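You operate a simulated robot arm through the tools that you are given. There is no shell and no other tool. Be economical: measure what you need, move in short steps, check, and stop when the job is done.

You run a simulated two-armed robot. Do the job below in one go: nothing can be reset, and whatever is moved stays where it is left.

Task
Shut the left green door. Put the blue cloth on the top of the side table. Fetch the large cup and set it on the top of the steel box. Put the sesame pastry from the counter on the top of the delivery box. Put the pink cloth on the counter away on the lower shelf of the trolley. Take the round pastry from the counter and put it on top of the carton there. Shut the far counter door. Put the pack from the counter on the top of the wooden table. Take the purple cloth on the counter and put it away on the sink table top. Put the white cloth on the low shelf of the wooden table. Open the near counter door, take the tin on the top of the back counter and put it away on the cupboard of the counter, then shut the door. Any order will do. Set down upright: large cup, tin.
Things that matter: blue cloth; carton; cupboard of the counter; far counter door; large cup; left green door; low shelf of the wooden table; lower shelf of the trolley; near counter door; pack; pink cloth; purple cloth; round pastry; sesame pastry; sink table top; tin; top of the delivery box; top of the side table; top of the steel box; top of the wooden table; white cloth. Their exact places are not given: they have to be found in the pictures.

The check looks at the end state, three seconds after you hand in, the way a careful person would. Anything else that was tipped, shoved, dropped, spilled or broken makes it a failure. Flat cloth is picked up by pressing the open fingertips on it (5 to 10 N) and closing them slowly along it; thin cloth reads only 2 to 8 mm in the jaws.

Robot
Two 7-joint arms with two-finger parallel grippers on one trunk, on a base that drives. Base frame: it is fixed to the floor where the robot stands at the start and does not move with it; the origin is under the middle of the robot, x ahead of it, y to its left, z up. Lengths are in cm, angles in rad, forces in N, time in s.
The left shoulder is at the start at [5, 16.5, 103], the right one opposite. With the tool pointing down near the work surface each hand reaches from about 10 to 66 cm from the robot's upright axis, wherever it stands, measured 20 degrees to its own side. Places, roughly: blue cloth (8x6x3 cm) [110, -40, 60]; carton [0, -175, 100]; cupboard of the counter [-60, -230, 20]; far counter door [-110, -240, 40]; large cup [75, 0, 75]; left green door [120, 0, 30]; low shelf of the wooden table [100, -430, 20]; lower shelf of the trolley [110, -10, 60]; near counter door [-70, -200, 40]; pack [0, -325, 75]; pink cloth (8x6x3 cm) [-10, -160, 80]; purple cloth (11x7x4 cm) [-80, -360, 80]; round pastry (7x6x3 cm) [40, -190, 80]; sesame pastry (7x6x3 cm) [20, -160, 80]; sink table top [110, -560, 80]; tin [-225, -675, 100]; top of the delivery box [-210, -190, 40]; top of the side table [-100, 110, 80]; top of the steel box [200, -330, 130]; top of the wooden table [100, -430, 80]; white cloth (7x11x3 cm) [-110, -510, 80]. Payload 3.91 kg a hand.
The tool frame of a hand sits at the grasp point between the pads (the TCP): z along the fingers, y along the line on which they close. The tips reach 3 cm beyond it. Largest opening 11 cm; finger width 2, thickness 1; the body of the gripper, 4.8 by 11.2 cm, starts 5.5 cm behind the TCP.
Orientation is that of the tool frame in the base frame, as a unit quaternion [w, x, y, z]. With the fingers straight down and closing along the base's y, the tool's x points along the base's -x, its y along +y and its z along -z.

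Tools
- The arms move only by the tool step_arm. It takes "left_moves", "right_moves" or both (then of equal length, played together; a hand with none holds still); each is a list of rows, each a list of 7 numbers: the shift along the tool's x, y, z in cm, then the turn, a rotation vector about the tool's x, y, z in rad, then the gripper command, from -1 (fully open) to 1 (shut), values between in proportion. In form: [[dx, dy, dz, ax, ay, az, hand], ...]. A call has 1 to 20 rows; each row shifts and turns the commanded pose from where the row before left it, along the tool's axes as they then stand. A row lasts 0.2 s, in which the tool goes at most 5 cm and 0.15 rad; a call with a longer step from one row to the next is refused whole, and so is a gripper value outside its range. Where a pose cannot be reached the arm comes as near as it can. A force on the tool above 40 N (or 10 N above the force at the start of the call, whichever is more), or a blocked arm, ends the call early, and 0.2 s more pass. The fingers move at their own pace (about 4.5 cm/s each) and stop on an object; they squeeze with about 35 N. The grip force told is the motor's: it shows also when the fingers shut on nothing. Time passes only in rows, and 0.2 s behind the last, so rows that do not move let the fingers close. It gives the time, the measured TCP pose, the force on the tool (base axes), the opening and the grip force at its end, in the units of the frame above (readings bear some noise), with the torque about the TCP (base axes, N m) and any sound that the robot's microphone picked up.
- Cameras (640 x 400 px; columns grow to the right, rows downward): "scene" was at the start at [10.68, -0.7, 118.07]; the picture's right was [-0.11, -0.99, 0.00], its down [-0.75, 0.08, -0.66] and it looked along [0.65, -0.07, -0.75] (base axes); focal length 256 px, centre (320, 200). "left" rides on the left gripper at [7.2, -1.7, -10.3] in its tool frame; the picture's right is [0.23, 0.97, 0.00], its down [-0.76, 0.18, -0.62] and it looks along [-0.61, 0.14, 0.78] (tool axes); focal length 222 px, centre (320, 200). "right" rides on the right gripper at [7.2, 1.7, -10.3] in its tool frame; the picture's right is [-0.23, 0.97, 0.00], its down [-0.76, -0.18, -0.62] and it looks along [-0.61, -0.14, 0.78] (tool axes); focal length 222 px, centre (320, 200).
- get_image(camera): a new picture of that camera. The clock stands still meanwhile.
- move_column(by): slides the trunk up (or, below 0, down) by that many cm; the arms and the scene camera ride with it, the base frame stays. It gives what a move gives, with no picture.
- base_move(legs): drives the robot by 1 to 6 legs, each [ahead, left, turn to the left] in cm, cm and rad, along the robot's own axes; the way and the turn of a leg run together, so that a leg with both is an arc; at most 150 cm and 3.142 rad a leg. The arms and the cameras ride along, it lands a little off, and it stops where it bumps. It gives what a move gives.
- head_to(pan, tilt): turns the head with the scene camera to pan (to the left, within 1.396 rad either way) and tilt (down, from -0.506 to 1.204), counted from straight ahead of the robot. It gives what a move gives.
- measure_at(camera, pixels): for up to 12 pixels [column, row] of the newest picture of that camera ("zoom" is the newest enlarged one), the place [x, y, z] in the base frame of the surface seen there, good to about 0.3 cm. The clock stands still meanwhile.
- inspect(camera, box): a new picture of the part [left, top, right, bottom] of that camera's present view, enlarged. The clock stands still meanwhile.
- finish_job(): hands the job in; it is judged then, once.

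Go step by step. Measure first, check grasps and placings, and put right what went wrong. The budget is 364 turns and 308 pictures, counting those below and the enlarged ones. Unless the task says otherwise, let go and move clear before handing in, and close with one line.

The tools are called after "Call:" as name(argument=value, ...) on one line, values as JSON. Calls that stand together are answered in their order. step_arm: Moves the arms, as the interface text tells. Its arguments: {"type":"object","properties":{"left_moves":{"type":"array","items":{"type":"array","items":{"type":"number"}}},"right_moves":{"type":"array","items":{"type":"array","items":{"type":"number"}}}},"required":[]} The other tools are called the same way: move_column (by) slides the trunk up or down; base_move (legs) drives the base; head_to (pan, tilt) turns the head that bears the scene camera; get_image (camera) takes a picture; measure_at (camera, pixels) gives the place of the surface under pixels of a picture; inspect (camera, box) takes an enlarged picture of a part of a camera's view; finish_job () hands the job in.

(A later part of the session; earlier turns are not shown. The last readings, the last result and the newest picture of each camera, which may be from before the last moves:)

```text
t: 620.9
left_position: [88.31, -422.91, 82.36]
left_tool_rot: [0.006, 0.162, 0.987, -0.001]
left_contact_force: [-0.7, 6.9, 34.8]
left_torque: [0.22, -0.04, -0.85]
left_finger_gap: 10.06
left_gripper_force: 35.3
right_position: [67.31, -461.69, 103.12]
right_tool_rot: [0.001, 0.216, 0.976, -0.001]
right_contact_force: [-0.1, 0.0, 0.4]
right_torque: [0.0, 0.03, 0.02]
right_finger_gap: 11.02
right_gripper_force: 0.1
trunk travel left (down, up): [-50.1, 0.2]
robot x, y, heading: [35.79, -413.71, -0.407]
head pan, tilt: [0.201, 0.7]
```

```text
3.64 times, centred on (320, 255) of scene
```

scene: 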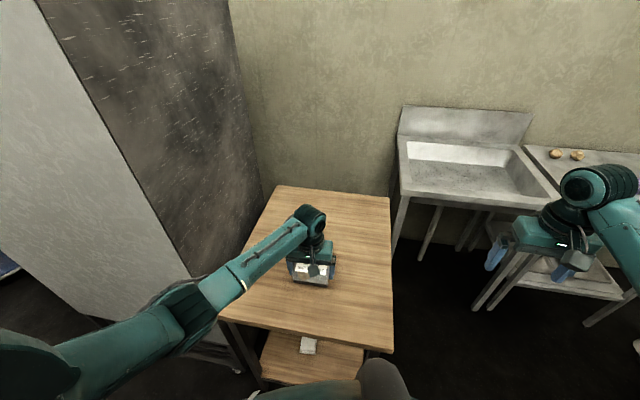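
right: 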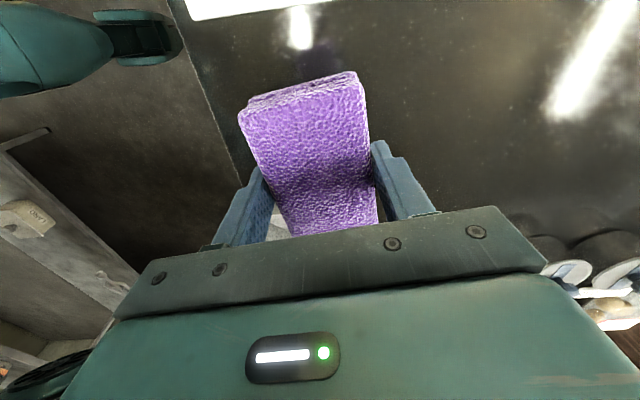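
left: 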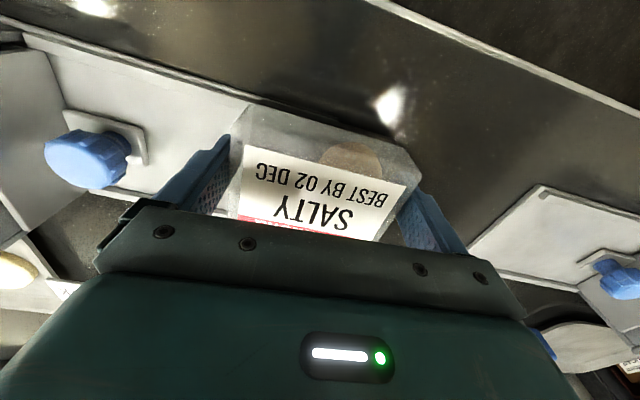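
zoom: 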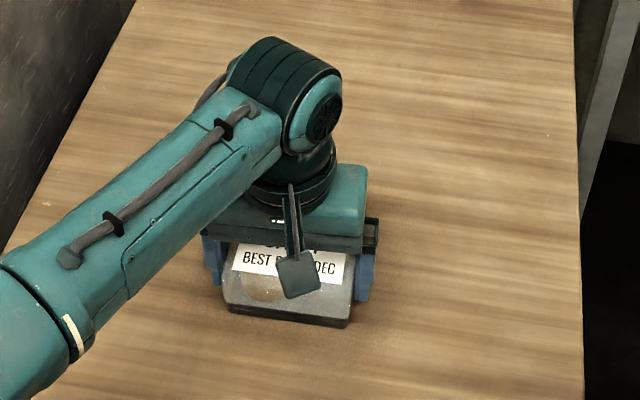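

Contact (35 N). Release and rise.

Call:
step_arm(left_moves=[[0, 0, -0.2, 0, 0, 0, 1], [0, 0, 0, 0, 0, 0, -0.9], [0, 0, 0, 0, 0, 0, -1], [0, 0, 0, 0, 0, 0, -1], [0, 0, -2, 0, 0, 0, -1], [0, 0, -4, 0, 0, 0, -1], [0, 0, -4, 0, 0, 0, -1], [0, 0, -4, 0, 0, 0, -1]])

Call:
base_move(legs=[[-30, 0, 0]])

Call:
get_image(camera="scene")

```text
t: 622.7
left_position: [88.06, -422.76, 96.28]
left_tool_rot: [0.001, 0.161, 0.987, 0.001]
left_contact_force: [0.0, 0.2, -0.2]
left_torque: [-0.01, 0.01, 0.02]
left_finger_gap: 10.99
left_gripper_force: 0.1
right_position: [67.58, -461.86, 102.87]
right_tool_rot: [0.0, 0.215, 0.977, 0.0]
right_contact_force: [-0.1, -0.3, 0.0]
right_torque: [-0.01, -0.01, 0.0]
right_finger_gap: 11.0
right_gripper_force: 0.0
trunk travel left (down, up): [-50.1, 0.2]
robot x, y, heading: [35.87, -413.61, -0.409]
head pan, tilt: [0.201, 0.7]
```

```text
t: 624.8
left_position: [60.67, -410.88, 96.25]
left_tool_rot: [0.001, 0.161, 0.987, -0.001]
left_contact_force: [-0.7, 0.0, -0.3]
left_torque: [0.0, -0.02, -0.01]
left_finger_gap: 11.0
left_gripper_force: 0.1
right_position: [40.06, -450.04, 103.03]
right_tool_rot: [-0.001, 0.215, 0.977, 0.0]
right_contact_force: [0.7, 0.7, 0.8]
right_torque: [0.02, -0.05, -0.02]
right_finger_gap: 10.99
right_gripper_force: 0.0
trunk travel left (down, up): [-50.1, 0.2]
robot x, y, heading: [8.43, -401.64, -0.404]
head pan, tilt: [0.201, 0.7]
```

```text
101 pictures are left
```

scene: 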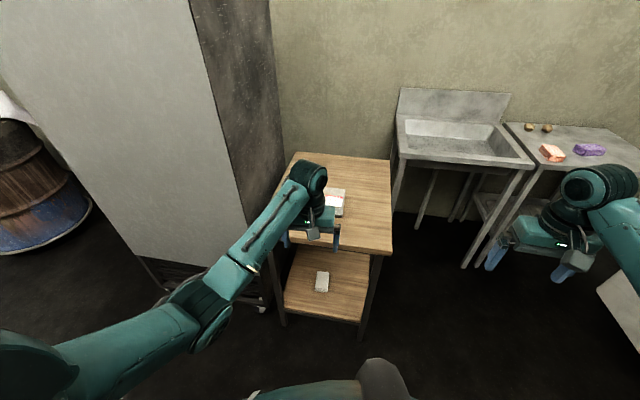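

Pack, white and purple cloths are all in place. Now the tin: drive west around the south side.

Call:
base_move(legs=[[0, -25, 0], [0, 0, -2.6], [140, 0, 0], [45, 0, 0]])

Call:
head_to(pan=0.8, tilt=0.5)

Call:
get_image(camera="scene")

```text
t: 642.6
left_position: [-234.48, -469.69, 96.07]
left_tool_rot: [0.001, 0.994, 0.112, 0.0]
left_contact_force: [0.4, 0.5, 1.1]
left_torque: [-0.02, 0.01, 0.0]
left_finger_gap: 10.99
left_gripper_force: 0.0
right_position: [-237.23, -425.5, 102.87]
right_tool_rot: [-0.001, 0.998, 0.056, 0.001]
right_contact_force: [-1.1, 0.2, -0.6]
right_torque: [-0.02, 0.0, -0.02]
right_finger_gap: 11.02
right_gripper_force: 0.0
trunk travel left (down, up): [-50.1, 0.2]
robot x, y, heading: [-184.51, -450.55, -3.004]
head pan, tilt: [0.201, 0.7]
```

```text
t: 643.6
left_position: [-234.33, -469.62, 96.27]
left_tool_rot: [0.001, 0.994, 0.111, 0.0]
left_contact_force: [0.0, 0.1, 0.6]
left_torque: [-0.01, -0.01, 0.02]
left_finger_gap: 11.0
left_gripper_force: 0.2
right_position: [-237.24, -425.67, 102.89]
right_tool_rot: [0.0, 0.998, 0.056, 0.0]
right_contact_force: [0.0, 0.7, 0.6]
right_torque: [-0.01, -0.01, -0.01]
right_finger_gap: 11.0
right_gripper_force: 0.1
trunk travel left (down, up): [-50.1, 0.2]
robot x, y, heading: [-184.71, -450.38, -3.007]
head pan, tilt: [0.799, 0.499]
```

```text
100 pictures are left
```

scene: 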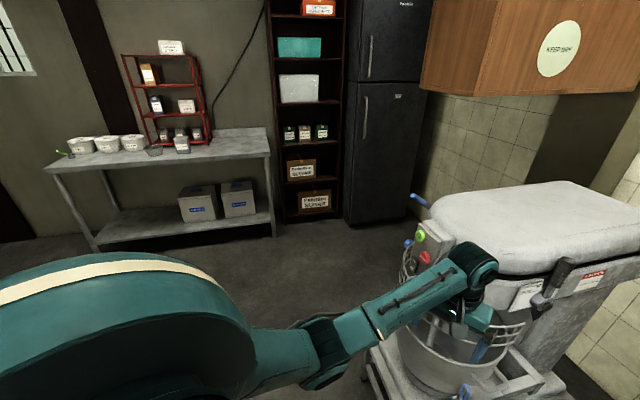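

The mixer is right ahead, so I'll back up 45 before turning toward the back counter.

Call:
base_move(legs=[[-42, 0, 0], [0, 0, 1.035]])

Call:
head_to(pan=0, tilt=0.45)

Call:
get_image(camera="scene")

```text
t: 648.8
left_position: [-152.17, -496.86, 96.21]
left_tool_rot: [0.001, 0.809, 0.587, -0.001]
left_contact_force: [-0.6, -0.5, -0.4]
left_torque: [-0.02, 0.03, -0.01]
left_finger_gap: 11.01
left_gripper_force: 0.1
right_position: [-191.31, -476.62, 102.98]
right_tool_rot: [0.0, 0.842, 0.54, -0.001]
right_contact_force: [0.6, -0.3, -0.2]
right_torque: [-0.03, 0.0, 0.02]
right_finger_gap: 10.99
right_gripper_force: 0.0
trunk travel left (down, up): [-50.1, 0.2]
robot x, y, heading: [-143.54, -444.54, -1.981]
head pan, tilt: [0.799, 0.499]
```

```text
t: 649.9
left_position: [-152.23, -496.88, 96.25]
left_tool_rot: [0.001, 0.81, 0.586, 0.0]
left_contact_force: [-0.3, 0.7, -0.6]
left_torque: [0.05, 0.02, -0.02]
left_finger_gap: 11.0
left_gripper_force: 0.1
right_position: [-191.28, -476.68, 102.95]
right_tool_rot: [0.0, 0.841, 0.54, 0.0]
right_contact_force: [-0.2, 0.1, 0.0]
right_torque: [0.0, -0.02, 0.02]
right_finger_gap: 11.0
right_gripper_force: 0.1
trunk travel left (down, up): [-50.1, 0.2]
robot x, y, heading: [-143.07, -444.42, -1.971]
head pan, tilt: [0.0, 0.45]
```

```text
99 pictures are left
```

scene: 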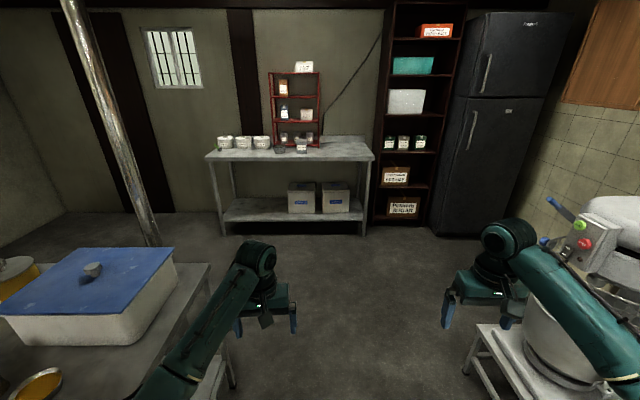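

The tin lies straight ahead, 16 cm to the left: good for the left hand. Pull the right hand inward and drive forward.

Call:
step_arm(right_moves=[[0, 4, 0, 0, 0, 0, -1], [0, 4, 0, 0, 0, 0, -1], [2, 4, 0, 0, 0, 0, -1], [3, 0, 0, 0, 0, 0, -1], [3, 0, 0, 0, 0, 0, -1]])

Call:
base_move(legs=[[140, 0, 0], [20, 0, 0]])

Call:
head_to(pan=0.1, tilt=0.6)

Call:
get_image(camera="scene")

```text
t: 651.1
left_position: [-152.13, -496.95, 96.15]
left_tool_rot: [0.0, 0.81, 0.586, -0.001]
left_contact_force: [0.2, -0.3, -0.3]
left_torque: [-0.01, 0.01, 0.01]
left_finger_gap: 11.0
left_gripper_force: 0.0
right_position: [-177.01, -474.26, 102.97]
right_tool_rot: [0.0, 0.841, 0.541, 0.0]
right_contact_force: [0.2, 0.9, -0.2]
right_torque: [0.0, 0.0, -0.02]
right_finger_gap: 11.01
right_gripper_force: 0.0
trunk travel left (down, up): [-50.1, 0.2]
robot x, y, heading: [-143.17, -444.74, -1.974]
head pan, tilt: [0.0, 0.45]
```

```text
t: 659.2
left_position: [-215.25, -642.19, 96.13]
left_tool_rot: [0.001, 0.812, 0.583, -0.001]
left_contact_force: [-1.0, -0.8, -0.2]
left_torque: [0.05, 0.03, -0.01]
left_finger_gap: 11.01
left_gripper_force: 0.1
right_position: [-240.06, -619.39, 102.9]
right_tool_rot: [0.0, 0.844, 0.537, 0.001]
right_contact_force: [-0.7, -0.2, -0.9]
right_torque: [-0.01, 0.01, -0.01]
right_finger_gap: 11.0
right_gripper_force: 0.0
trunk travel left (down, up): [-50.1, 0.2]
robot x, y, heading: [-205.82, -589.6, -1.981]
head pan, tilt: [0.0, 0.45]
```

```text
t: 659.9
left_position: [-215.2, -642.17, 96.13]
left_tool_rot: [0.001, 0.812, 0.583, 0.0]
left_contact_force: [0.3, -0.4, 0.1]
left_torque: [-0.01, -0.01, 0.0]
left_finger_gap: 10.99
left_gripper_force: 0.0
right_position: [-239.98, -619.34, 102.93]
right_tool_rot: [0.0, 0.844, 0.537, 0.0]
right_contact_force: [-0.9, 0.4, -1.0]
right_torque: [-0.01, -0.04, 0.01]
right_finger_gap: 11.01
right_gripper_force: 0.1
trunk travel left (down, up): [-50.1, 0.2]
robot x, y, heading: [-205.77, -590.04, -1.982]
head pan, tilt: [0.099, 0.6]
```

```text
98 pictures are left
```

scene: 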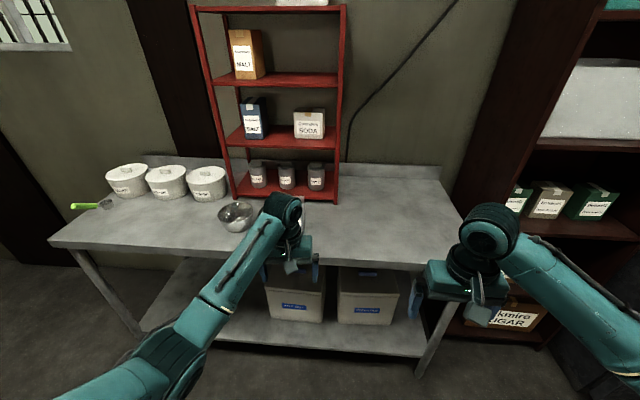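

The left hand hides the tin; look with the left camera.

Call:
get_image(camera="left")

Call:
step_arm(left_moves=[[2, 4, -4, 0, 0, 0, -1], [0, 4, -4, 0, 0, 0, -1], [0, 2, -4, 0, 0, 0, -1]])

Call:
inspect(camera="scene", box=[220, 140, 400, 270])

```text
97 pictures are left
```

left: 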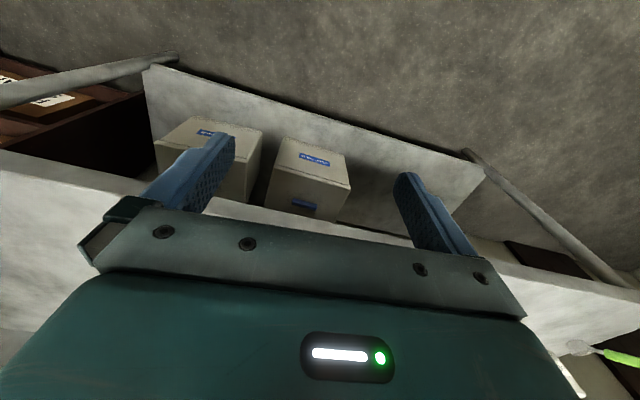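

```text
refused: row 1 steps farther than a row can; nothing moved
```

```text
3.08 times, centred on (310, 205) of scene
```

zoom: 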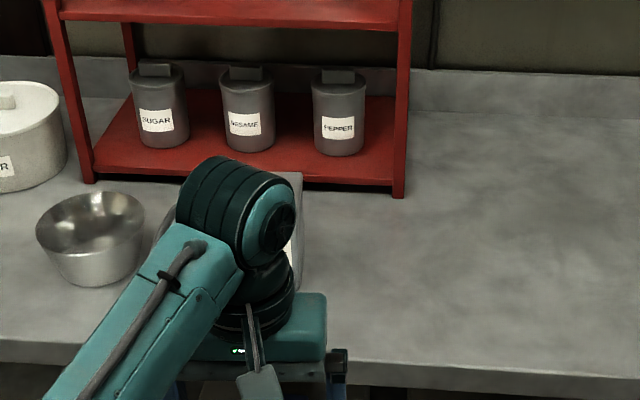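

Call:
step_arm(left_moves=[[2, 4, 0, 0, 0, 0, -1], [2, 4, 0, 0, 0, 0, -1], [2, 4, 0, 0, 0, 0, -1]])

Call:
inspect(camera="scene", box=[220, 140, 400, 270])

```text
t: 660.7
left_position: [-201.69, -640.32, 96.33]
left_tool_rot: [0.001, 0.812, 0.583, -0.001]
left_contact_force: [0.9, 0.5, -0.5]
left_torque: [0.04, 0.01, -0.02]
left_finger_gap: 10.98
left_gripper_force: 0.1
right_position: [-239.89, -619.35, 103.05]
right_tool_rot: [0.0, 0.844, 0.537, 0.001]
right_contact_force: [0.1, 1.5, -0.2]
right_torque: [0.0, -0.02, -0.02]
right_finger_gap: 11.0
right_gripper_force: 0.1
trunk travel left (down, up): [-50.1, 0.2]
robot x, y, heading: [-206.38, -589.71, -1.984]
head pan, tilt: [0.099, 0.6]
```

```text
3.08 times, centred on (310, 205) of scene
```

zoom: 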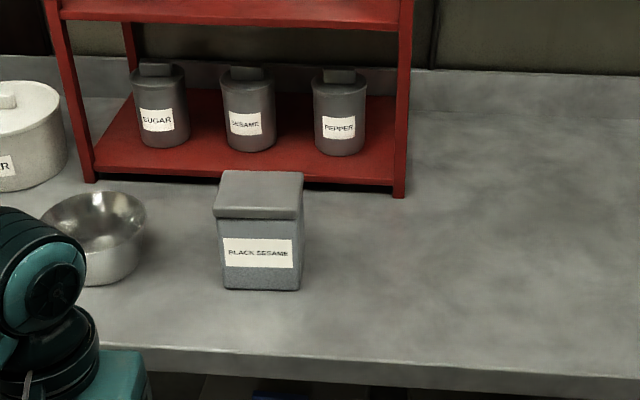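

The tin ("BLACK SESAME") is at zoom (260,230). Measure it.

Call:
measure_at(camera="zoom", pixels=[[222, 212], [298, 215], [300, 176], [230, 174], [228, 285], [298, 288], [260, 195], [260, 215], [145, 230], [330, 192], [260, 340], [200, 180]])

```text
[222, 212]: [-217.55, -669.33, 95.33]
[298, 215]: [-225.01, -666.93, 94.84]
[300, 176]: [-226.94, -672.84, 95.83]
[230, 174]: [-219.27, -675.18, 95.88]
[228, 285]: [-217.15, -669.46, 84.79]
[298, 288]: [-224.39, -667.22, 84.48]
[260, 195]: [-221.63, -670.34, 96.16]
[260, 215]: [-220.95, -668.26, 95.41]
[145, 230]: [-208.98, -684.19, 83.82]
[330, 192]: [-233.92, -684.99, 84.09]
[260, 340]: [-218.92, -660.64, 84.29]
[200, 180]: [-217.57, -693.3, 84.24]
```

Tin: 7.8 wide, 6.2 deep, z 84–96, centre (-222.2,-671.1). I'll move the base up, then yaw/pitch the left hand 0.5 and raise above the tin.

Call:
base_move(legs=[[24, 0, 0]])

Call:
step_arm(left_moves=[[0, 0, -4, 0, 0, -0.1, -1], [0, 0, -4, 0, -0.13, 0, -1], [0, 0, 0, 0, -0.13, 0, -1], [0, 0, 0, 0, -0.13, 0, -1], [0, 0, 0, 0, -0.11, 0, -1]])

Call:
get_image(camera="left")

```text
t: 662.5
left_position: [-211.5, -662.56, 96.15]
left_tool_rot: [0.002, 0.812, 0.583, 0.0]
left_contact_force: [-0.2, -1.3, -1.0]
left_torque: [-0.02, -0.01, -0.02]
left_finger_gap: 11.03
left_gripper_force: 0.0
right_position: [-249.62, -641.63, 102.91]
right_tool_rot: [-0.001, 0.843, 0.538, 0.001]
right_contact_force: [0.5, 0.2, 0.1]
right_torque: [-0.02, 0.01, -0.01]
right_finger_gap: 10.99
right_gripper_force: 0.0
trunk travel left (down, up): [-50.1, 0.2]
robot x, y, heading: [-215.13, -612.41, -1.977]
head pan, tilt: [0.099, 0.6]
```

```text
t: 663.7
left_position: [-211.55, -662.51, 104.09]
left_tool_rot: [0.155, 0.757, 0.603, -0.196]
left_contact_force: [0.0, 1.5, -0.8]
left_torque: [0.02, -0.02, 0.0]
left_finger_gap: 10.99
left_gripper_force: 0.1
right_position: [-249.77, -641.52, 102.9]
right_tool_rot: [-0.001, 0.844, 0.537, -0.001]
right_contact_force: [-0.1, 0.8, -0.1]
right_torque: [0.02, -0.02, -0.03]
right_finger_gap: 10.98
right_gripper_force: 0.1
trunk travel left (down, up): [-50.1, 0.2]
robot x, y, heading: [-215.39, -612.24, -1.98]
head pan, tilt: [0.099, 0.6]
```

```text
94 pictures are left
```

left: 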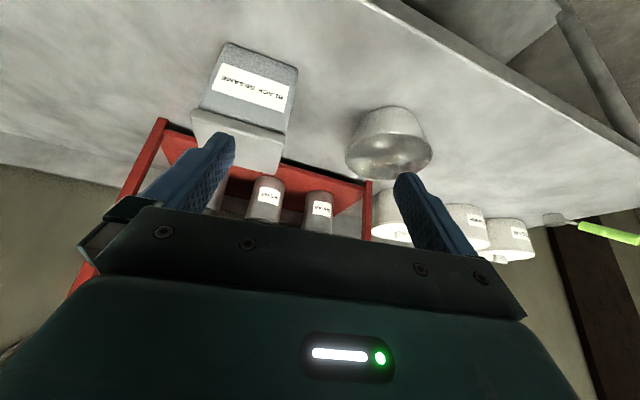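

Correct the yaw and move above the tin.

Call:
step_arm(left_moves=[[0, 0, 0, 0.041, 0, 0.075, -1], [-2.5, -1.9, 1.37, 0, 0, 0, -1], [-2.5, -1.9, 1.37, 0, 0, 0, -1], [-2.5, -1.9, 1.37, 0, 0, 0, -1], [-2.5, -1.8, 1.35, 0, 0, 0, -1]])

Call:
get_image(camera="left")

```text
t: 664.9
left_position: [-222.17, -671.14, 104.15]
left_tool_rot: [0.147, 0.783, 0.571, -0.2]
left_contact_force: [0.3, -0.3, -1.0]
left_torque: [-0.01, 0.02, 0.01]
left_finger_gap: 10.99
left_gripper_force: 0.0
right_position: [-249.62, -641.7, 102.73]
right_tool_rot: [0.0, 0.843, 0.538, 0.001]
right_contact_force: [0.9, 0.1, 0.4]
right_torque: [0.02, 0.02, 0.0]
right_finger_gap: 11.0
right_gripper_force: 0.0
trunk travel left (down, up): [-50.1, 0.2]
robot x, y, heading: [-215.24, -612.19, -1.977]
head pan, tilt: [0.099, 0.6]
```

```text
93 pictures are left
```

left: 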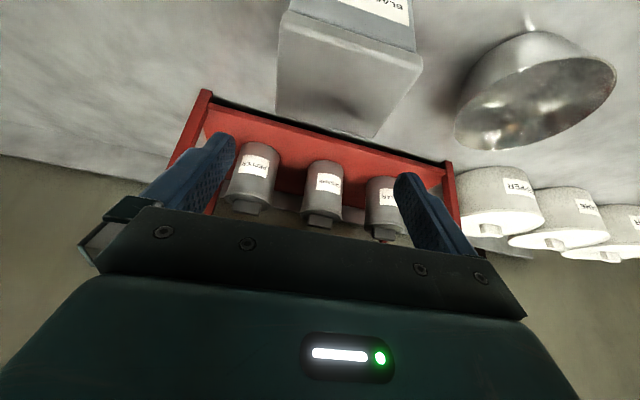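

Well placed above the tin. Descend vertically 10 cm and grip.

Call:
step_arm(left_moves=[[1.2, 0.1, 2.2, 0, 0, 0, -1], [1.2, 0.1, 2.2, 0, 0, 0, -1], [1.2, 0.1, 2.2, 0, 0, 0, -1], [1.2, 0.1, 2.18, 0, 0, 0, -1]])

Call:
get_image(camera="left")

```text
t: 665.9
left_position: [-221.66, -671.2, 94.18]
left_tool_rot: [0.147, 0.783, 0.571, -0.2]
left_contact_force: [0.6, 0.6, 0.2]
left_torque: [0.01, 0.03, 0.01]
left_finger_gap: 11.0
left_gripper_force: 0.1
right_position: [-249.63, -641.61, 102.91]
right_tool_rot: [0.0, 0.844, 0.537, 0.0]
right_contact_force: [-0.5, -0.3, 0.6]
right_torque: [-0.03, 0.02, 0.0]
right_finger_gap: 10.99
right_gripper_force: 0.0
trunk travel left (down, up): [-50.1, 0.2]
robot x, y, heading: [-215.26, -611.79, -1.98]
head pan, tilt: [0.099, 0.6]
```

```text
92 pictures are left
```

left: 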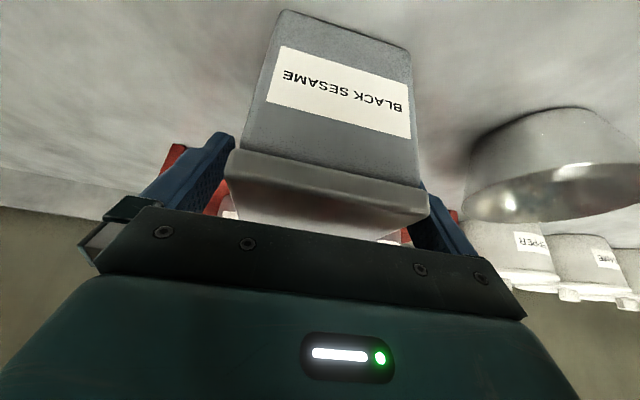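

Call:
step_arm(left_moves=[[0, 0.4, 0, 0, 0, 0, -1], [0, 0, 0, 0, 0, 0, -0.6], [0, 0, 0, 0, 0, 0, -0.4], [0, 0, 0, 0, 0, 0, 1], [0, 0, 0, 0, 0, 0, 1], [0, 0, 0, 0, 0, 0, 1]])

Call:
get_image(camera="left")

```text
t: 667.3
left_position: [-221.4, -671.44, 94.2]
left_tool_rot: [0.146, 0.783, 0.571, -0.2]
left_contact_force: [0.3, 0.7, -0.4]
left_torque: [0.0, 0.24, -0.07]
left_finger_gap: 9.36
left_gripper_force: 35.2
right_position: [-249.67, -641.59, 102.88]
right_tool_rot: [0.0, 0.844, 0.537, 0.001]
right_contact_force: [0.1, -0.7, -0.4]
right_torque: [0.0, -0.02, 0.04]
right_finger_gap: 11.0
right_gripper_force: 0.0
trunk travel left (down, up): [-50.1, 0.2]
robot x, y, heading: [-215.11, -612.13, -1.978]
head pan, tilt: [0.099, 0.6]
```

```text
91 pictures are left
```

left: 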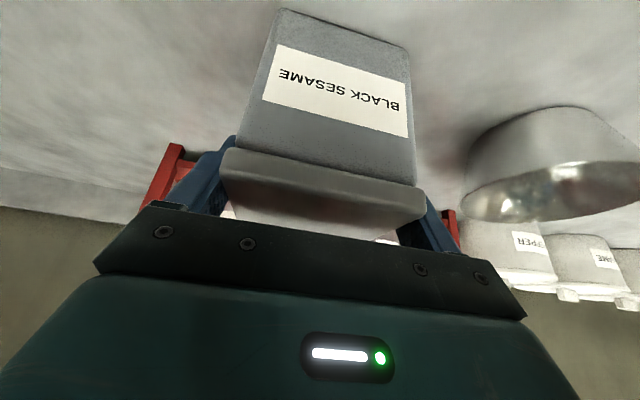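

Gripped (9.4 cm). Lift vertically.

Call:
step_arm(left_moves=[[-0.5, 0, -0.88, 0, 0, 0, 1], [-0.96, 0, -1.76, 0, 0, 0, 1], [-0.96, 0, -1.76, 0, 0, 0, 1], [-0.96, 0, -1.76, 0, 0, 0, 1], [-0.96, 0, -1.76, 0, 0, 0, 1]])

Call:
get_image(camera="scene")

```text
t: 668.5
left_position: [-221.3, -671.38, 103.29]
left_tool_rot: [0.147, 0.782, 0.571, -0.2]
left_contact_force: [0.0, 0.5, -4.9]
left_torque: [0.07, -0.04, 0.01]
left_finger_gap: 9.34
left_gripper_force: 34.7
right_position: [-249.69, -641.59, 102.97]
right_tool_rot: [0.0, 0.844, 0.536, 0.0]
right_contact_force: [0.4, -0.2, 0.9]
right_torque: [-0.02, 0.02, 0.01]
right_finger_gap: 10.99
right_gripper_force: 0.0
trunk travel left (down, up): [-50.1, 0.2]
robot x, y, heading: [-215.7, -611.91, -1.985]
head pan, tilt: [0.099, 0.6]
```

```text
90 pictures are left
```

scene: 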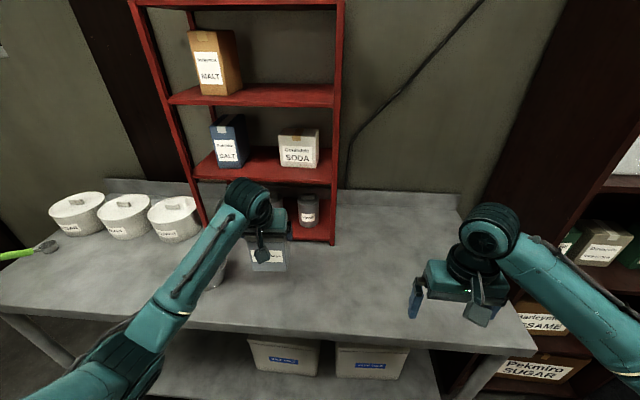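

The tin is lifted and upright. Retract a little, back out, turn round and drive up the aisle to the cupboard.

Call:
step_arm(left_moves=[[3, 0, -1.6, 0, 0, 0, 1], [3, 0, -1.6, 0, 0, 0, 1], [3, 0, -1.6, 0, 0, 0, 1]])

Call:
base_move(legs=[[-150, 0, 0], [-28, 0, 0], [0, 0, 3.14], [47, 50, 0]])

Call:
get_image(camera="scene")

```text
t: 669.3
left_position: [-218.2, -661.46, 103.13]
left_tool_rot: [0.146, 0.783, 0.57, -0.201]
left_contact_force: [-0.1, 0.8, -3.9]
left_torque: [0.0, 0.01, 0.0]
left_finger_gap: 9.35
left_gripper_force: 35.2
right_position: [-249.58, -641.52, 102.91]
right_tool_rot: [0.0, 0.843, 0.538, -0.001]
right_contact_force: [0.2, 0.9, -1.2]
right_torque: [-0.02, 0.02, -0.01]
right_finger_gap: 11.0
right_gripper_force: 0.1
trunk travel left (down, up): [-50.1, 0.2]
robot x, y, heading: [-215.17, -612.36, -1.983]
head pan, tilt: [0.099, 0.6]
```

```text
t: 690.1
left_position: [-167.18, -337.0, 103.09]
left_tool_rot: [0.2, -0.567, 0.785, 0.145]
left_contact_force: [0.4, 0.6, -4.0]
left_torque: [-0.04, 0.03, -0.05]
left_finger_gap: 9.29
left_gripper_force: 35.4
right_position: [-135.89, -357.31, 102.87]
right_tool_rot: [-0.001, -0.534, 0.846, -0.001]
right_contact_force: [0.2, 0.1, -0.5]
right_torque: [-0.02, 0.03, -0.02]
right_finger_gap: 11.02
right_gripper_force: 0.0
trunk travel left (down, up): [-50.1, 0.2]
robot x, y, heading: [-170.54, -386.42, 1.147]
head pan, tilt: [0.099, 0.6]
```

```text
89 pictures are left
```

scene: 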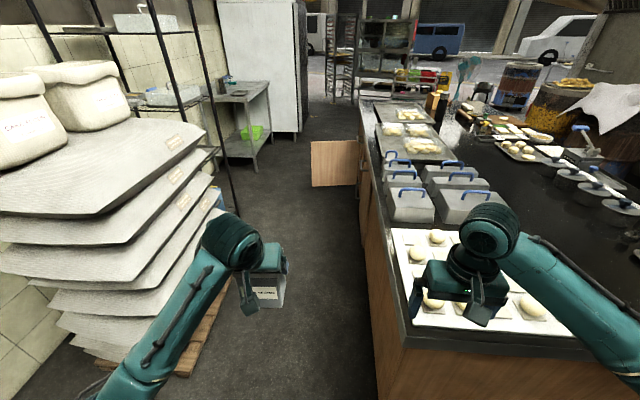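

Call:
base_move(legs=[[20, 27, 0.02], [145, 3, 0]])

Call:
get_image(camera="scene")

```text
t: 699.9
left_position: [-132.55, -172.66, 103.13]
left_tool_rot: [0.198, -0.578, 0.777, 0.148]
left_contact_force: [-0.1, 0.1, -3.7]
left_torque: [-0.06, -0.01, -0.01]
left_finger_gap: 9.25
left_gripper_force: 35.4
right_position: [-100.87, -192.08, 103.03]
right_tool_rot: [0.0, -0.545, 0.839, -0.001]
right_contact_force: [0.2, 1.0, 0.3]
right_torque: [-0.01, -0.01, 0.0]
right_finger_gap: 11.01
right_gripper_force: 0.0
trunk travel left (down, up): [-50.1, 0.2]
robot x, y, heading: [-134.27, -222.11, 1.181]
head pan, tilt: [0.099, 0.6]
```

```text
88 pictures are left
```

scene: 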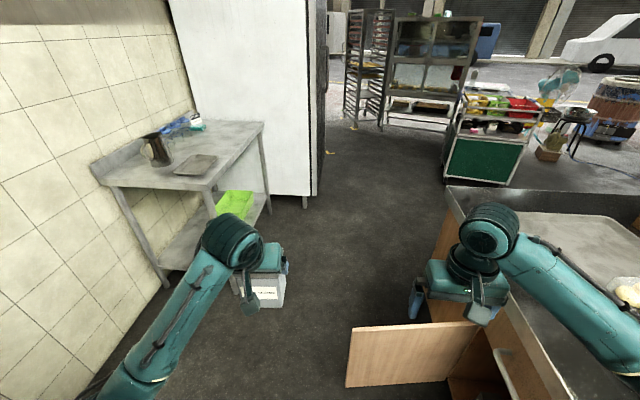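

Aligned in the aisle at the cupboard. Shift left 13 and turn to face the counter.

Call:
base_move(legs=[[4, 13, 0], [0, 0, -1.575]])

Call:
head_to(pan=0.3, tilt=0.9)

Call:
get_image(camera="scene")

```text
t: 705.5
left_position: [-95.29, -215.41, 103.12]
left_tool_rot: [0.245, 0.141, 0.959, -0.035]
left_contact_force: [0.5, 0.0, -3.8]
left_torque: [0.04, 0.06, 0.0]
left_finger_gap: 9.25
left_gripper_force: 34.7
right_position: [-114.83, -247.2, 102.98]
right_tool_rot: [0.0, 0.208, 0.978, 0.0]
right_contact_force: [0.4, -0.4, 0.5]
right_torque: [0.0, 0.01, 0.02]
right_finger_gap: 10.98
right_gripper_force: 0.1
trunk travel left (down, up): [-50.1, 0.2]
robot x, y, heading: [-144.73, -213.49, -0.394]
head pan, tilt: [0.099, 0.6]
```

```text
t: 706.3
left_position: [-95.43, -215.43, 103.03]
left_tool_rot: [0.245, 0.141, 0.959, -0.036]
left_contact_force: [0.2, -0.4, -3.3]
left_torque: [0.01, 0.05, -0.03]
left_finger_gap: 9.31
left_gripper_force: 34.7
right_position: [-114.71, -247.11, 102.9]
right_tool_rot: [0.0, 0.208, 0.978, 0.0]
right_contact_force: [0.2, -0.2, -0.1]
right_torque: [0.04, 0.01, -0.02]
right_finger_gap: 10.99
right_gripper_force: 0.0
trunk travel left (down, up): [-50.1, 0.2]
robot x, y, heading: [-145.03, -213.48, -0.395]
head pan, tilt: [0.3, 0.901]
```

```text
87 pictures are left
```

scene: 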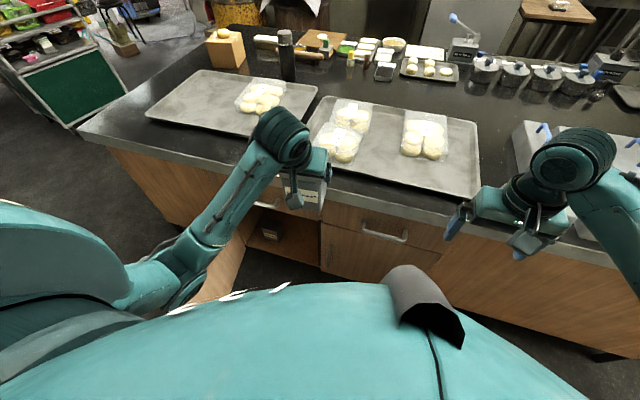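

Back off slightly and sidestep left; extend the arm and lower the trunk in front of the cupboard.

Call:
base_move(legs=[[-8, 14, 0]])

Call:
step_arm(left_moves=[[-2.4, 0, 1.3, 0, 0, 0, 1], [-2.4, 0, 1.3, 0, 0, 0, 1], [-2.4, 0, 1.3, 0, 0, 0, 1]])

Call:
move_column(by=-38)

Call:
get_image(camera="left")

Call:
get_image(camera="scene")

```text
t: 708.2
left_position: [-97.26, -199.29, 103.2]
left_tool_rot: [0.245, 0.142, 0.958, -0.037]
left_contact_force: [0.5, 0.4, -3.7]
left_torque: [0.02, 0.0, -0.01]
left_finger_gap: 9.28
left_gripper_force: 34.6
right_position: [-116.69, -231.01, 102.88]
right_tool_rot: [0.0, 0.208, 0.978, -0.001]
right_contact_force: [-0.9, 0.3, 0.5]
right_torque: [-0.03, 0.03, 0.0]
right_finger_gap: 11.0
right_gripper_force: 0.1
trunk travel left (down, up): [-50.1, 0.2]
robot x, y, heading: [-147.0, -196.99, -0.394]
head pan, tilt: [0.3, 0.901]
```

```text
t: 709.0
left_position: [-89.39, -201.71, 103.19]
left_tool_rot: [0.246, 0.141, 0.958, -0.035]
left_contact_force: [0.4, -0.2, -4.6]
left_torque: [-0.01, 0.02, 0.0]
left_finger_gap: 9.29
left_gripper_force: 35.5
right_position: [-116.67, -231.07, 102.85]
right_tool_rot: [-0.001, 0.208, 0.978, 0.0]
right_contact_force: [-0.4, -0.7, -0.6]
right_torque: [0.02, -0.01, -0.01]
right_finger_gap: 11.0
right_gripper_force: 0.0
trunk travel left (down, up): [-50.1, 0.2]
robot x, y, heading: [-146.84, -197.42, -0.393]
head pan, tilt: [0.3, 0.901]
```

```text
t: 712.6
left_position: [-89.37, -201.75, 65.31]
left_tool_rot: [0.245, 0.141, 0.958, -0.036]
left_contact_force: [-0.4, 0.5, -4.2]
left_torque: [0.01, 0.04, 0.02]
left_finger_gap: 9.29
left_gripper_force: 34.9
right_position: [-116.63, -231.02, 64.92]
right_tool_rot: [0.0, 0.207, 0.978, 0.0]
right_contact_force: [0.2, -0.6, -0.2]
right_torque: [0.03, 0.01, 0.01]
right_finger_gap: 10.99
right_gripper_force: 0.0
trunk travel left (down, up): [-12.1, 38.2]
robot x, y, heading: [-146.89, -197.24, -0.391]
head pan, tilt: [0.3, 0.901]
```

```text
86 pictures are left
```

left: 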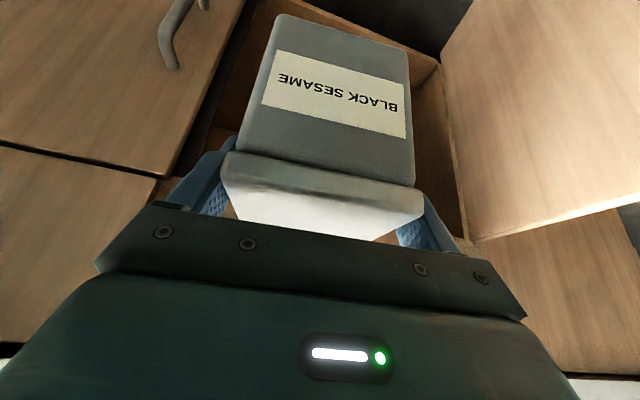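

```text
85 pictures are left
```

scene: 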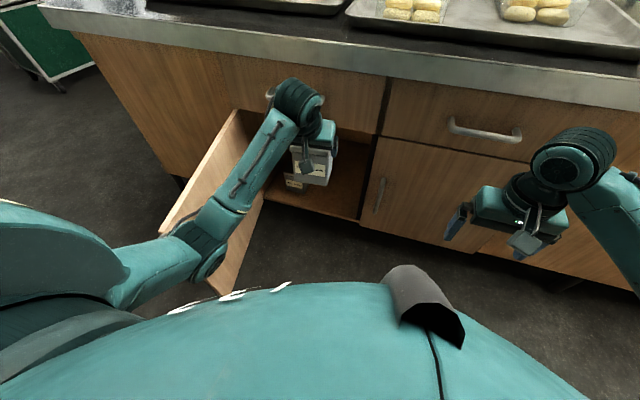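

Posture looks good, but the elbow at (200,255) is near the open door's top. Measure before lowering more.

Call:
measure_at(camera="scene", pixels=[[205, 265], [185, 245], [215, 215], [170, 225], [235, 115], [245, 195], [340, 205], [290, 185], [355, 210], [325, 195]])

```text
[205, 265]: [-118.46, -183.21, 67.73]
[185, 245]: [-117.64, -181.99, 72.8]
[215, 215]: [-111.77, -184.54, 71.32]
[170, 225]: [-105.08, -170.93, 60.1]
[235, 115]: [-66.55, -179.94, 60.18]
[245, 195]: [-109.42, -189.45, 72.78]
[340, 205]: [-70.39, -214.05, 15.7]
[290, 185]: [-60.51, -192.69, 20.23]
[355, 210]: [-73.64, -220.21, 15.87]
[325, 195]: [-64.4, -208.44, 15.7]
```

Elbow has ~12 cm margin from the door. Continue lowering: trunk 11, then arm.

Call:
move_column(by=-11.5)

Call:
step_arm(left_moves=[[1.9, 0, 3.5, 0, 0, 0, 1], [1.9, 0, 3.5, 0, 0, 0, 1], [1.9, 0, 3.5, 0, 0, 0, 1], [1.9, 0, 3.5, 0, 0, 0, 1], [1.4, 0, 2.6, 0, 0, 0, 1]])

Call:
get_image(camera="left")

```text
t: 714.1
left_position: [-89.45, -201.76, 53.81]
left_tool_rot: [0.246, 0.141, 0.958, -0.035]
left_contact_force: [0.3, -0.1, -4.5]
left_torque: [0.01, 0.06, -0.01]
left_finger_gap: 9.29
left_gripper_force: 35.1
right_position: [-116.81, -231.15, 53.45]
right_tool_rot: [0.0, 0.208, 0.978, 0.0]
right_contact_force: [0.9, 0.0, 0.3]
right_torque: [-0.01, 0.0, -0.01]
right_finger_gap: 11.0
right_gripper_force: 0.0
trunk travel left (down, up): [-0.6, 49.7]
robot x, y, heading: [-147.11, -197.24, -0.392]
head pan, tilt: [0.3, 0.901]
```

```text
t: 715.3
left_position: [-89.5, -201.77, 34.83]
left_tool_rot: [0.246, 0.142, 0.958, -0.036]
left_contact_force: [0.0, -0.8, -3.8]
left_torque: [0.02, 0.04, 0.01]
left_finger_gap: 9.26
left_gripper_force: 35.1
right_position: [-116.78, -231.15, 53.34]
right_tool_rot: [0.0, 0.208, 0.978, -0.001]
right_contact_force: [0.7, 0.3, -0.1]
right_torque: [0.0, 0.02, 0.02]
right_finger_gap: 11.0
right_gripper_force: 0.1
trunk travel left (down, up): [-0.6, 49.7]
robot x, y, heading: [-146.69, -197.71, -0.394]
head pan, tilt: [0.3, 0.901]
```

```text
84 pictures are left
```

left: 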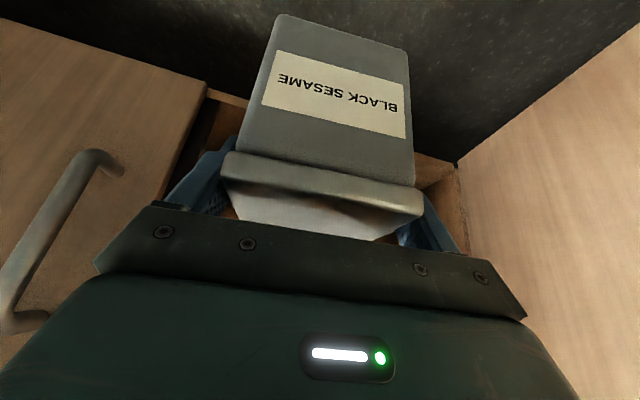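

Good down to z 34.8. Lower 6.5 more outside (tin bottom z≈18.5), then drive in.

Call:
step_arm(left_moves=[[1, 0, 1.76, 0, 0, 0, 1], [1, 0, 1.76, 0, 0, 0, 1], [0.8, 0, 1.4, 0, 0, 0, 1], [0.6, 0, 0.9, 0, 0, 0, 1]])

Call:
get_image(camera="left")

```text
t: 716.3
left_position: [-89.05, -200.16, 28.32]
left_tool_rot: [0.251, 0.139, 0.958, -0.025]
left_contact_force: [0.2, 0.1, -3.5]
left_torque: [-0.02, 0.05, -0.01]
left_finger_gap: 9.29
left_gripper_force: 34.7
right_position: [-116.85, -231.09, 53.79]
right_tool_rot: [0.001, 0.207, 0.978, -0.001]
right_contact_force: [-0.8, -0.5, 0.2]
right_torque: [0.0, -0.05, -0.04]
right_finger_gap: 11.01
right_gripper_force: 0.0
trunk travel left (down, up): [-0.6, 49.7]
robot x, y, heading: [-147.18, -197.59, -0.392]
head pan, tilt: [0.3, 0.901]
```

```text
83 pictures are left
```

left: 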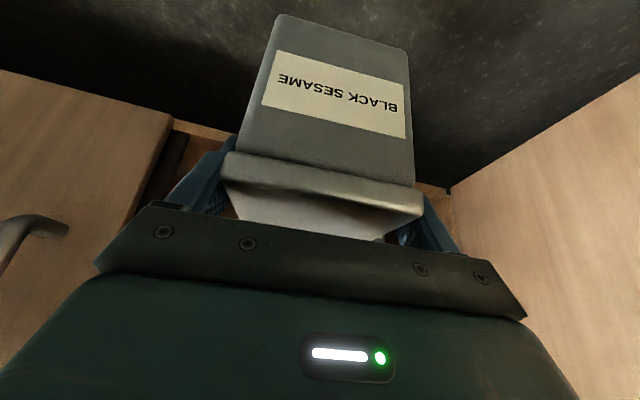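

Near the arm's lower limit but fine. Drive in 22 cm.

Call:
base_move(legs=[[12, 0, 0]])

Call:
get_image(camera="left")

Call:
get_image(camera="scene")

```text
t: 717.5
left_position: [-77.78, -204.75, 28.03]
left_tool_rot: [0.25, 0.139, 0.958, -0.026]
left_contact_force: [-0.4, -0.2, -3.0]
left_torque: [0.02, 0.03, 0.01]
left_finger_gap: 9.28
left_gripper_force: 34.9
right_position: [-105.56, -235.65, 53.68]
right_tool_rot: [0.0, 0.208, 0.978, -0.002]
right_contact_force: [-0.4, 0.8, 0.5]
right_torque: [-0.01, 0.03, -0.04]
right_finger_gap: 11.0
right_gripper_force: 0.1
trunk travel left (down, up): [-0.6, 49.7]
robot x, y, heading: [-135.88, -201.8, -0.396]
head pan, tilt: [0.3, 0.901]
```

```text
82 pictures are left
```

left: 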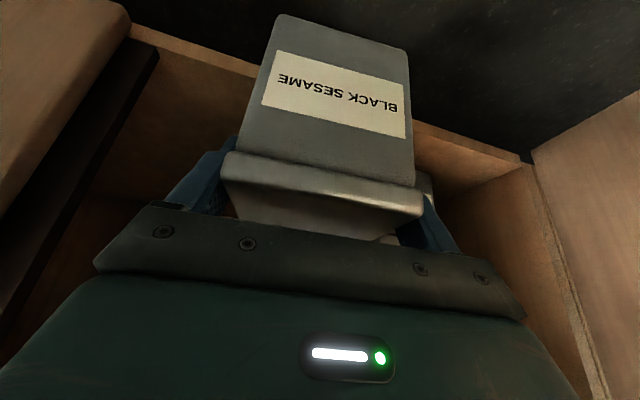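

```text
81 pictures are left
```

scene: 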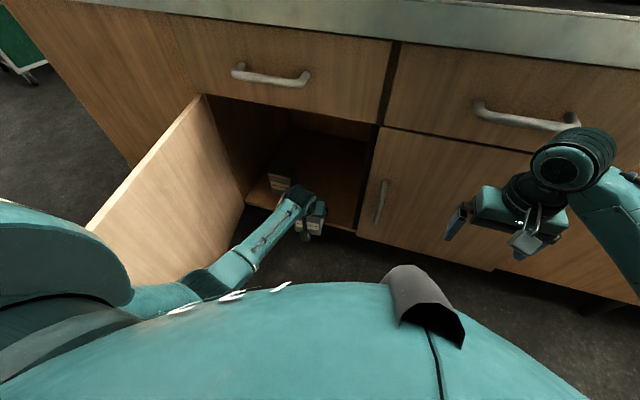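

Well inside the opening. Drive 7 more, then reach 4 with the arm (keeping the right hand off the drawer handle).

Call:
base_move(legs=[[7, 0, 0]])

Call:
step_arm(left_moves=[[-1.75, 0, 1, 0, 0, 0, 1], [-1.75, 0, 1, 0, 0, 0, 1]])

Call:
get_image(camera="left")

```text
t: 718.6
left_position: [-71.32, -207.29, 27.67]
left_tool_rot: [0.247, 0.14, 0.959, -0.023]
left_contact_force: [-0.8, 0.8, -4.2]
left_torque: [-0.01, 0.01, 0.0]
left_finger_gap: 9.26
left_gripper_force: 34.9
right_position: [-99.12, -238.35, 53.32]
right_tool_rot: [0.0, 0.208, 0.978, -0.001]
right_contact_force: [-0.3, -0.2, -0.3]
right_torque: [-0.05, 0.01, 0.01]
right_finger_gap: 11.03
right_gripper_force: 0.0
trunk travel left (down, up): [-0.6, 49.7]
robot x, y, heading: [-129.42, -204.71, -0.393]
head pan, tilt: [0.3, 0.901]
```

```text
t: 719.2
left_position: [-67.38, -206.6, 27.15]
left_tool_rot: [0.245, 0.137, 0.96, -0.013]
left_contact_force: [-0.3, 1.2, -3.7]
left_torque: [-0.02, 0.02, 0.05]
left_finger_gap: 9.31
left_gripper_force: 34.5
right_position: [-98.99, -238.09, 53.45]
right_tool_rot: [0.0, 0.208, 0.978, -0.004]
right_contact_force: [0.8, 0.8, 0.4]
right_torque: [0.04, 0.01, -0.03]
right_finger_gap: 11.02
right_gripper_force: 0.2
trunk travel left (down, up): [-0.6, 49.7]
robot x, y, heading: [-129.21, -204.76, -0.393]
head pan, tilt: [0.3, 0.901]
```

```text
80 pictures are left
```

left: 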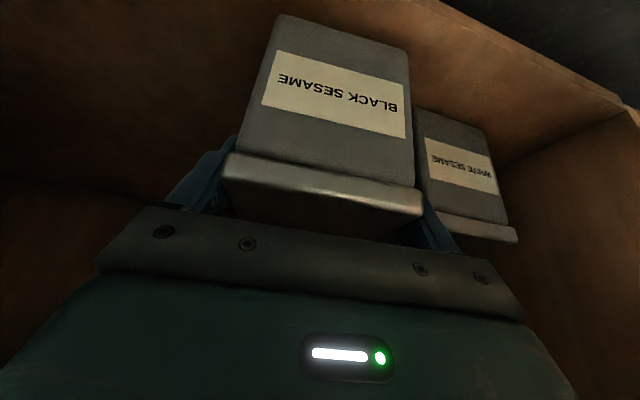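

The tin is 1.3 cm above the floor beside the white-sesame tin. Lower the rest.

Call:
step_arm(left_moves=[[0.2, 0, 0.4, 0, 0, 0, 1], [0.2, 0, 0.4, 0, 0, 0, 1], [0.2, 0, 0.4, 0, 0, 0, 1]])

Call:
get_image(camera="left")

```text
t: 720.0
left_position: [-66.89, -205.99, 26.15]
left_tool_rot: [0.251, 0.135, 0.959, -0.011]
left_contact_force: [-6.6, 3.3, 20.7]
left_torque: [-0.79, 0.15, -0.24]
left_finger_gap: 9.3
left_gripper_force: 34.8
right_position: [-99.18, -238.21, 53.84]
right_tool_rot: [0.001, 0.208, 0.978, -0.006]
right_contact_force: [0.4, 0.7, -0.5]
right_torque: [-0.01, 0.02, -0.01]
right_finger_gap: 11.01
right_gripper_force: 0.0
trunk travel left (down, up): [-0.6, 49.7]
robot x, y, heading: [-129.58, -204.81, -0.391]
head pan, tilt: [0.3, 0.901]
```

```text
79 pictures are left
```

left: 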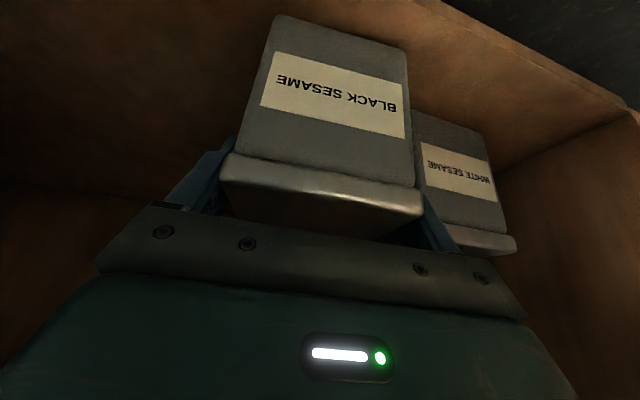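

Contact (21 N). Open slowly and check.

Call:
step_arm(left_moves=[[0, 0, 0, 0, 0, 0, -0.75], [0, 0, 0, 0, 0, 0, -0.85], [0, 0, 0, 0, 0, 0, -1], [0, 0, 0, 0, 0, 0, -1]])

Call:
get_image(camera="left")

```text
t: 721.0
left_position: [-66.82, -206.05, 26.04]
left_tool_rot: [0.247, 0.134, 0.96, -0.008]
left_contact_force: [0.5, 0.2, -0.4]
left_torque: [0.0, 0.01, 0.04]
left_finger_gap: 10.99
left_gripper_force: 0.0
right_position: [-99.07, -238.14, 53.68]
right_tool_rot: [-0.001, 0.207, 0.978, -0.005]
right_contact_force: [-0.2, 0.8, -0.3]
right_torque: [-0.01, 0.0, -0.01]
right_finger_gap: 10.99
right_gripper_force: 0.0
trunk travel left (down, up): [-0.6, 49.7]
robot x, y, heading: [-129.4, -204.76, -0.396]
head pan, tilt: [0.3, 0.901]
```

```text
78 pictures are left
```

left: 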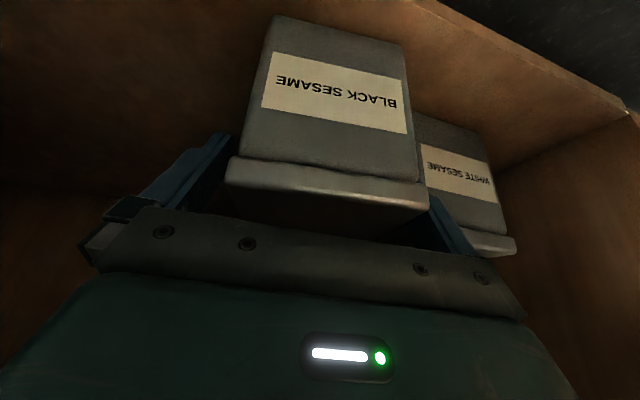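

The tin stands; the right finger still touches its lid, so shift 0.6 right, then withdraw along the finger axis.

Call:
step_arm(left_moves=[[0, 0.3, 0, 0, 0, 0, -1], [0, 0.3, 0, 0, 0, 0, -1], [0, 0, -1, 0, 0, 0, -1], [0, 0, -1.5, 0, 0, 0, -1], [0, 0, -2, 0, 0, 0, -1], [0, 0, -2, 0, 0, 0, -1]])

Call:
get_image(camera="left")

```text
t: 722.4
left_position: [-69.38, -205.99, 32.58]
left_tool_rot: [0.252, 0.136, 0.958, -0.015]
left_contact_force: [0.0, 0.3, 0.5]
left_torque: [0.01, -0.01, -0.01]
left_finger_gap: 11.04
left_gripper_force: 0.1
right_position: [-98.93, -238.35, 53.38]
right_tool_rot: [-0.002, 0.208, 0.978, -0.003]
right_contact_force: [0.1, 1.2, 0.2]
right_torque: [-0.01, 0.01, -0.01]
right_finger_gap: 11.0
right_gripper_force: 0.1
trunk travel left (down, up): [-0.6, 49.7]
robot x, y, heading: [-128.98, -204.78, -0.39]
head pan, tilt: [0.3, 0.901]
```

```text
77 pictures are left
```

left: 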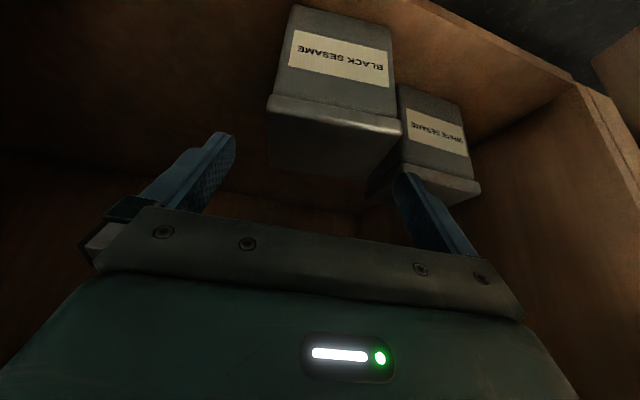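

The tin stands upright beside the white tin. Back out 22, then raise the trunk.

Call:
base_move(legs=[[-24, 0, 0]])

Call:
move_column(by=40)

Call:
get_image(camera="scene")

```text
t: 724.1
left_position: [-91.37, -196.94, 32.29]
left_tool_rot: [0.25, 0.137, 0.958, -0.015]
left_contact_force: [0.2, -0.3, -0.7]
left_torque: [-0.02, 0.0, -0.02]
left_finger_gap: 11.0
left_gripper_force: 0.2
right_position: [-120.82, -229.32, 53.41]
right_tool_rot: [-0.001, 0.208, 0.978, -0.002]
right_contact_force: [1.1, 0.0, 0.0]
right_torque: [-0.01, 0.01, -0.01]
right_finger_gap: 11.01
right_gripper_force: 0.0
trunk travel left (down, up): [-0.6, 49.7]
robot x, y, heading: [-151.14, -195.71, -0.392]
head pan, tilt: [0.3, 0.901]
```

```text
t: 728.0
left_position: [-91.35, -196.93, 72.42]
left_tool_rot: [0.251, 0.137, 0.958, -0.013]
left_contact_force: [0.2, -0.5, 0.2]
left_torque: [0.01, 0.0, 0.03]
left_finger_gap: 11.0
left_gripper_force: 0.0
right_position: [-121.02, -229.32, 93.42]
right_tool_rot: [-0.001, 0.208, 0.978, 0.0]
right_contact_force: [0.4, 0.0, -0.1]
right_torque: [-0.01, -0.02, 0.0]
right_finger_gap: 10.99
right_gripper_force: 0.0
trunk travel left (down, up): [-40.6, 9.7]
robot x, y, heading: [-151.03, -195.74, -0.388]
head pan, tilt: [0.3, 0.901]
```

```text
76 pictures are left
```

scene: 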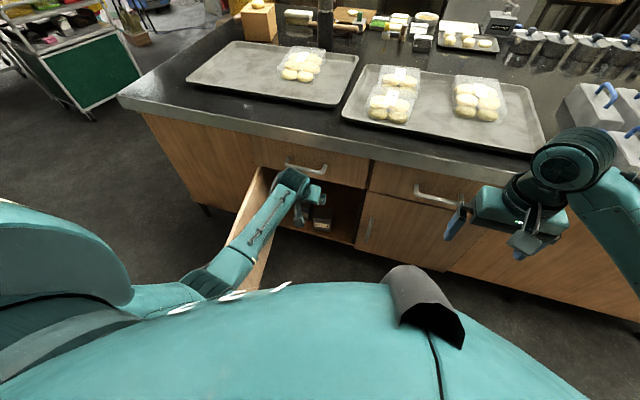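

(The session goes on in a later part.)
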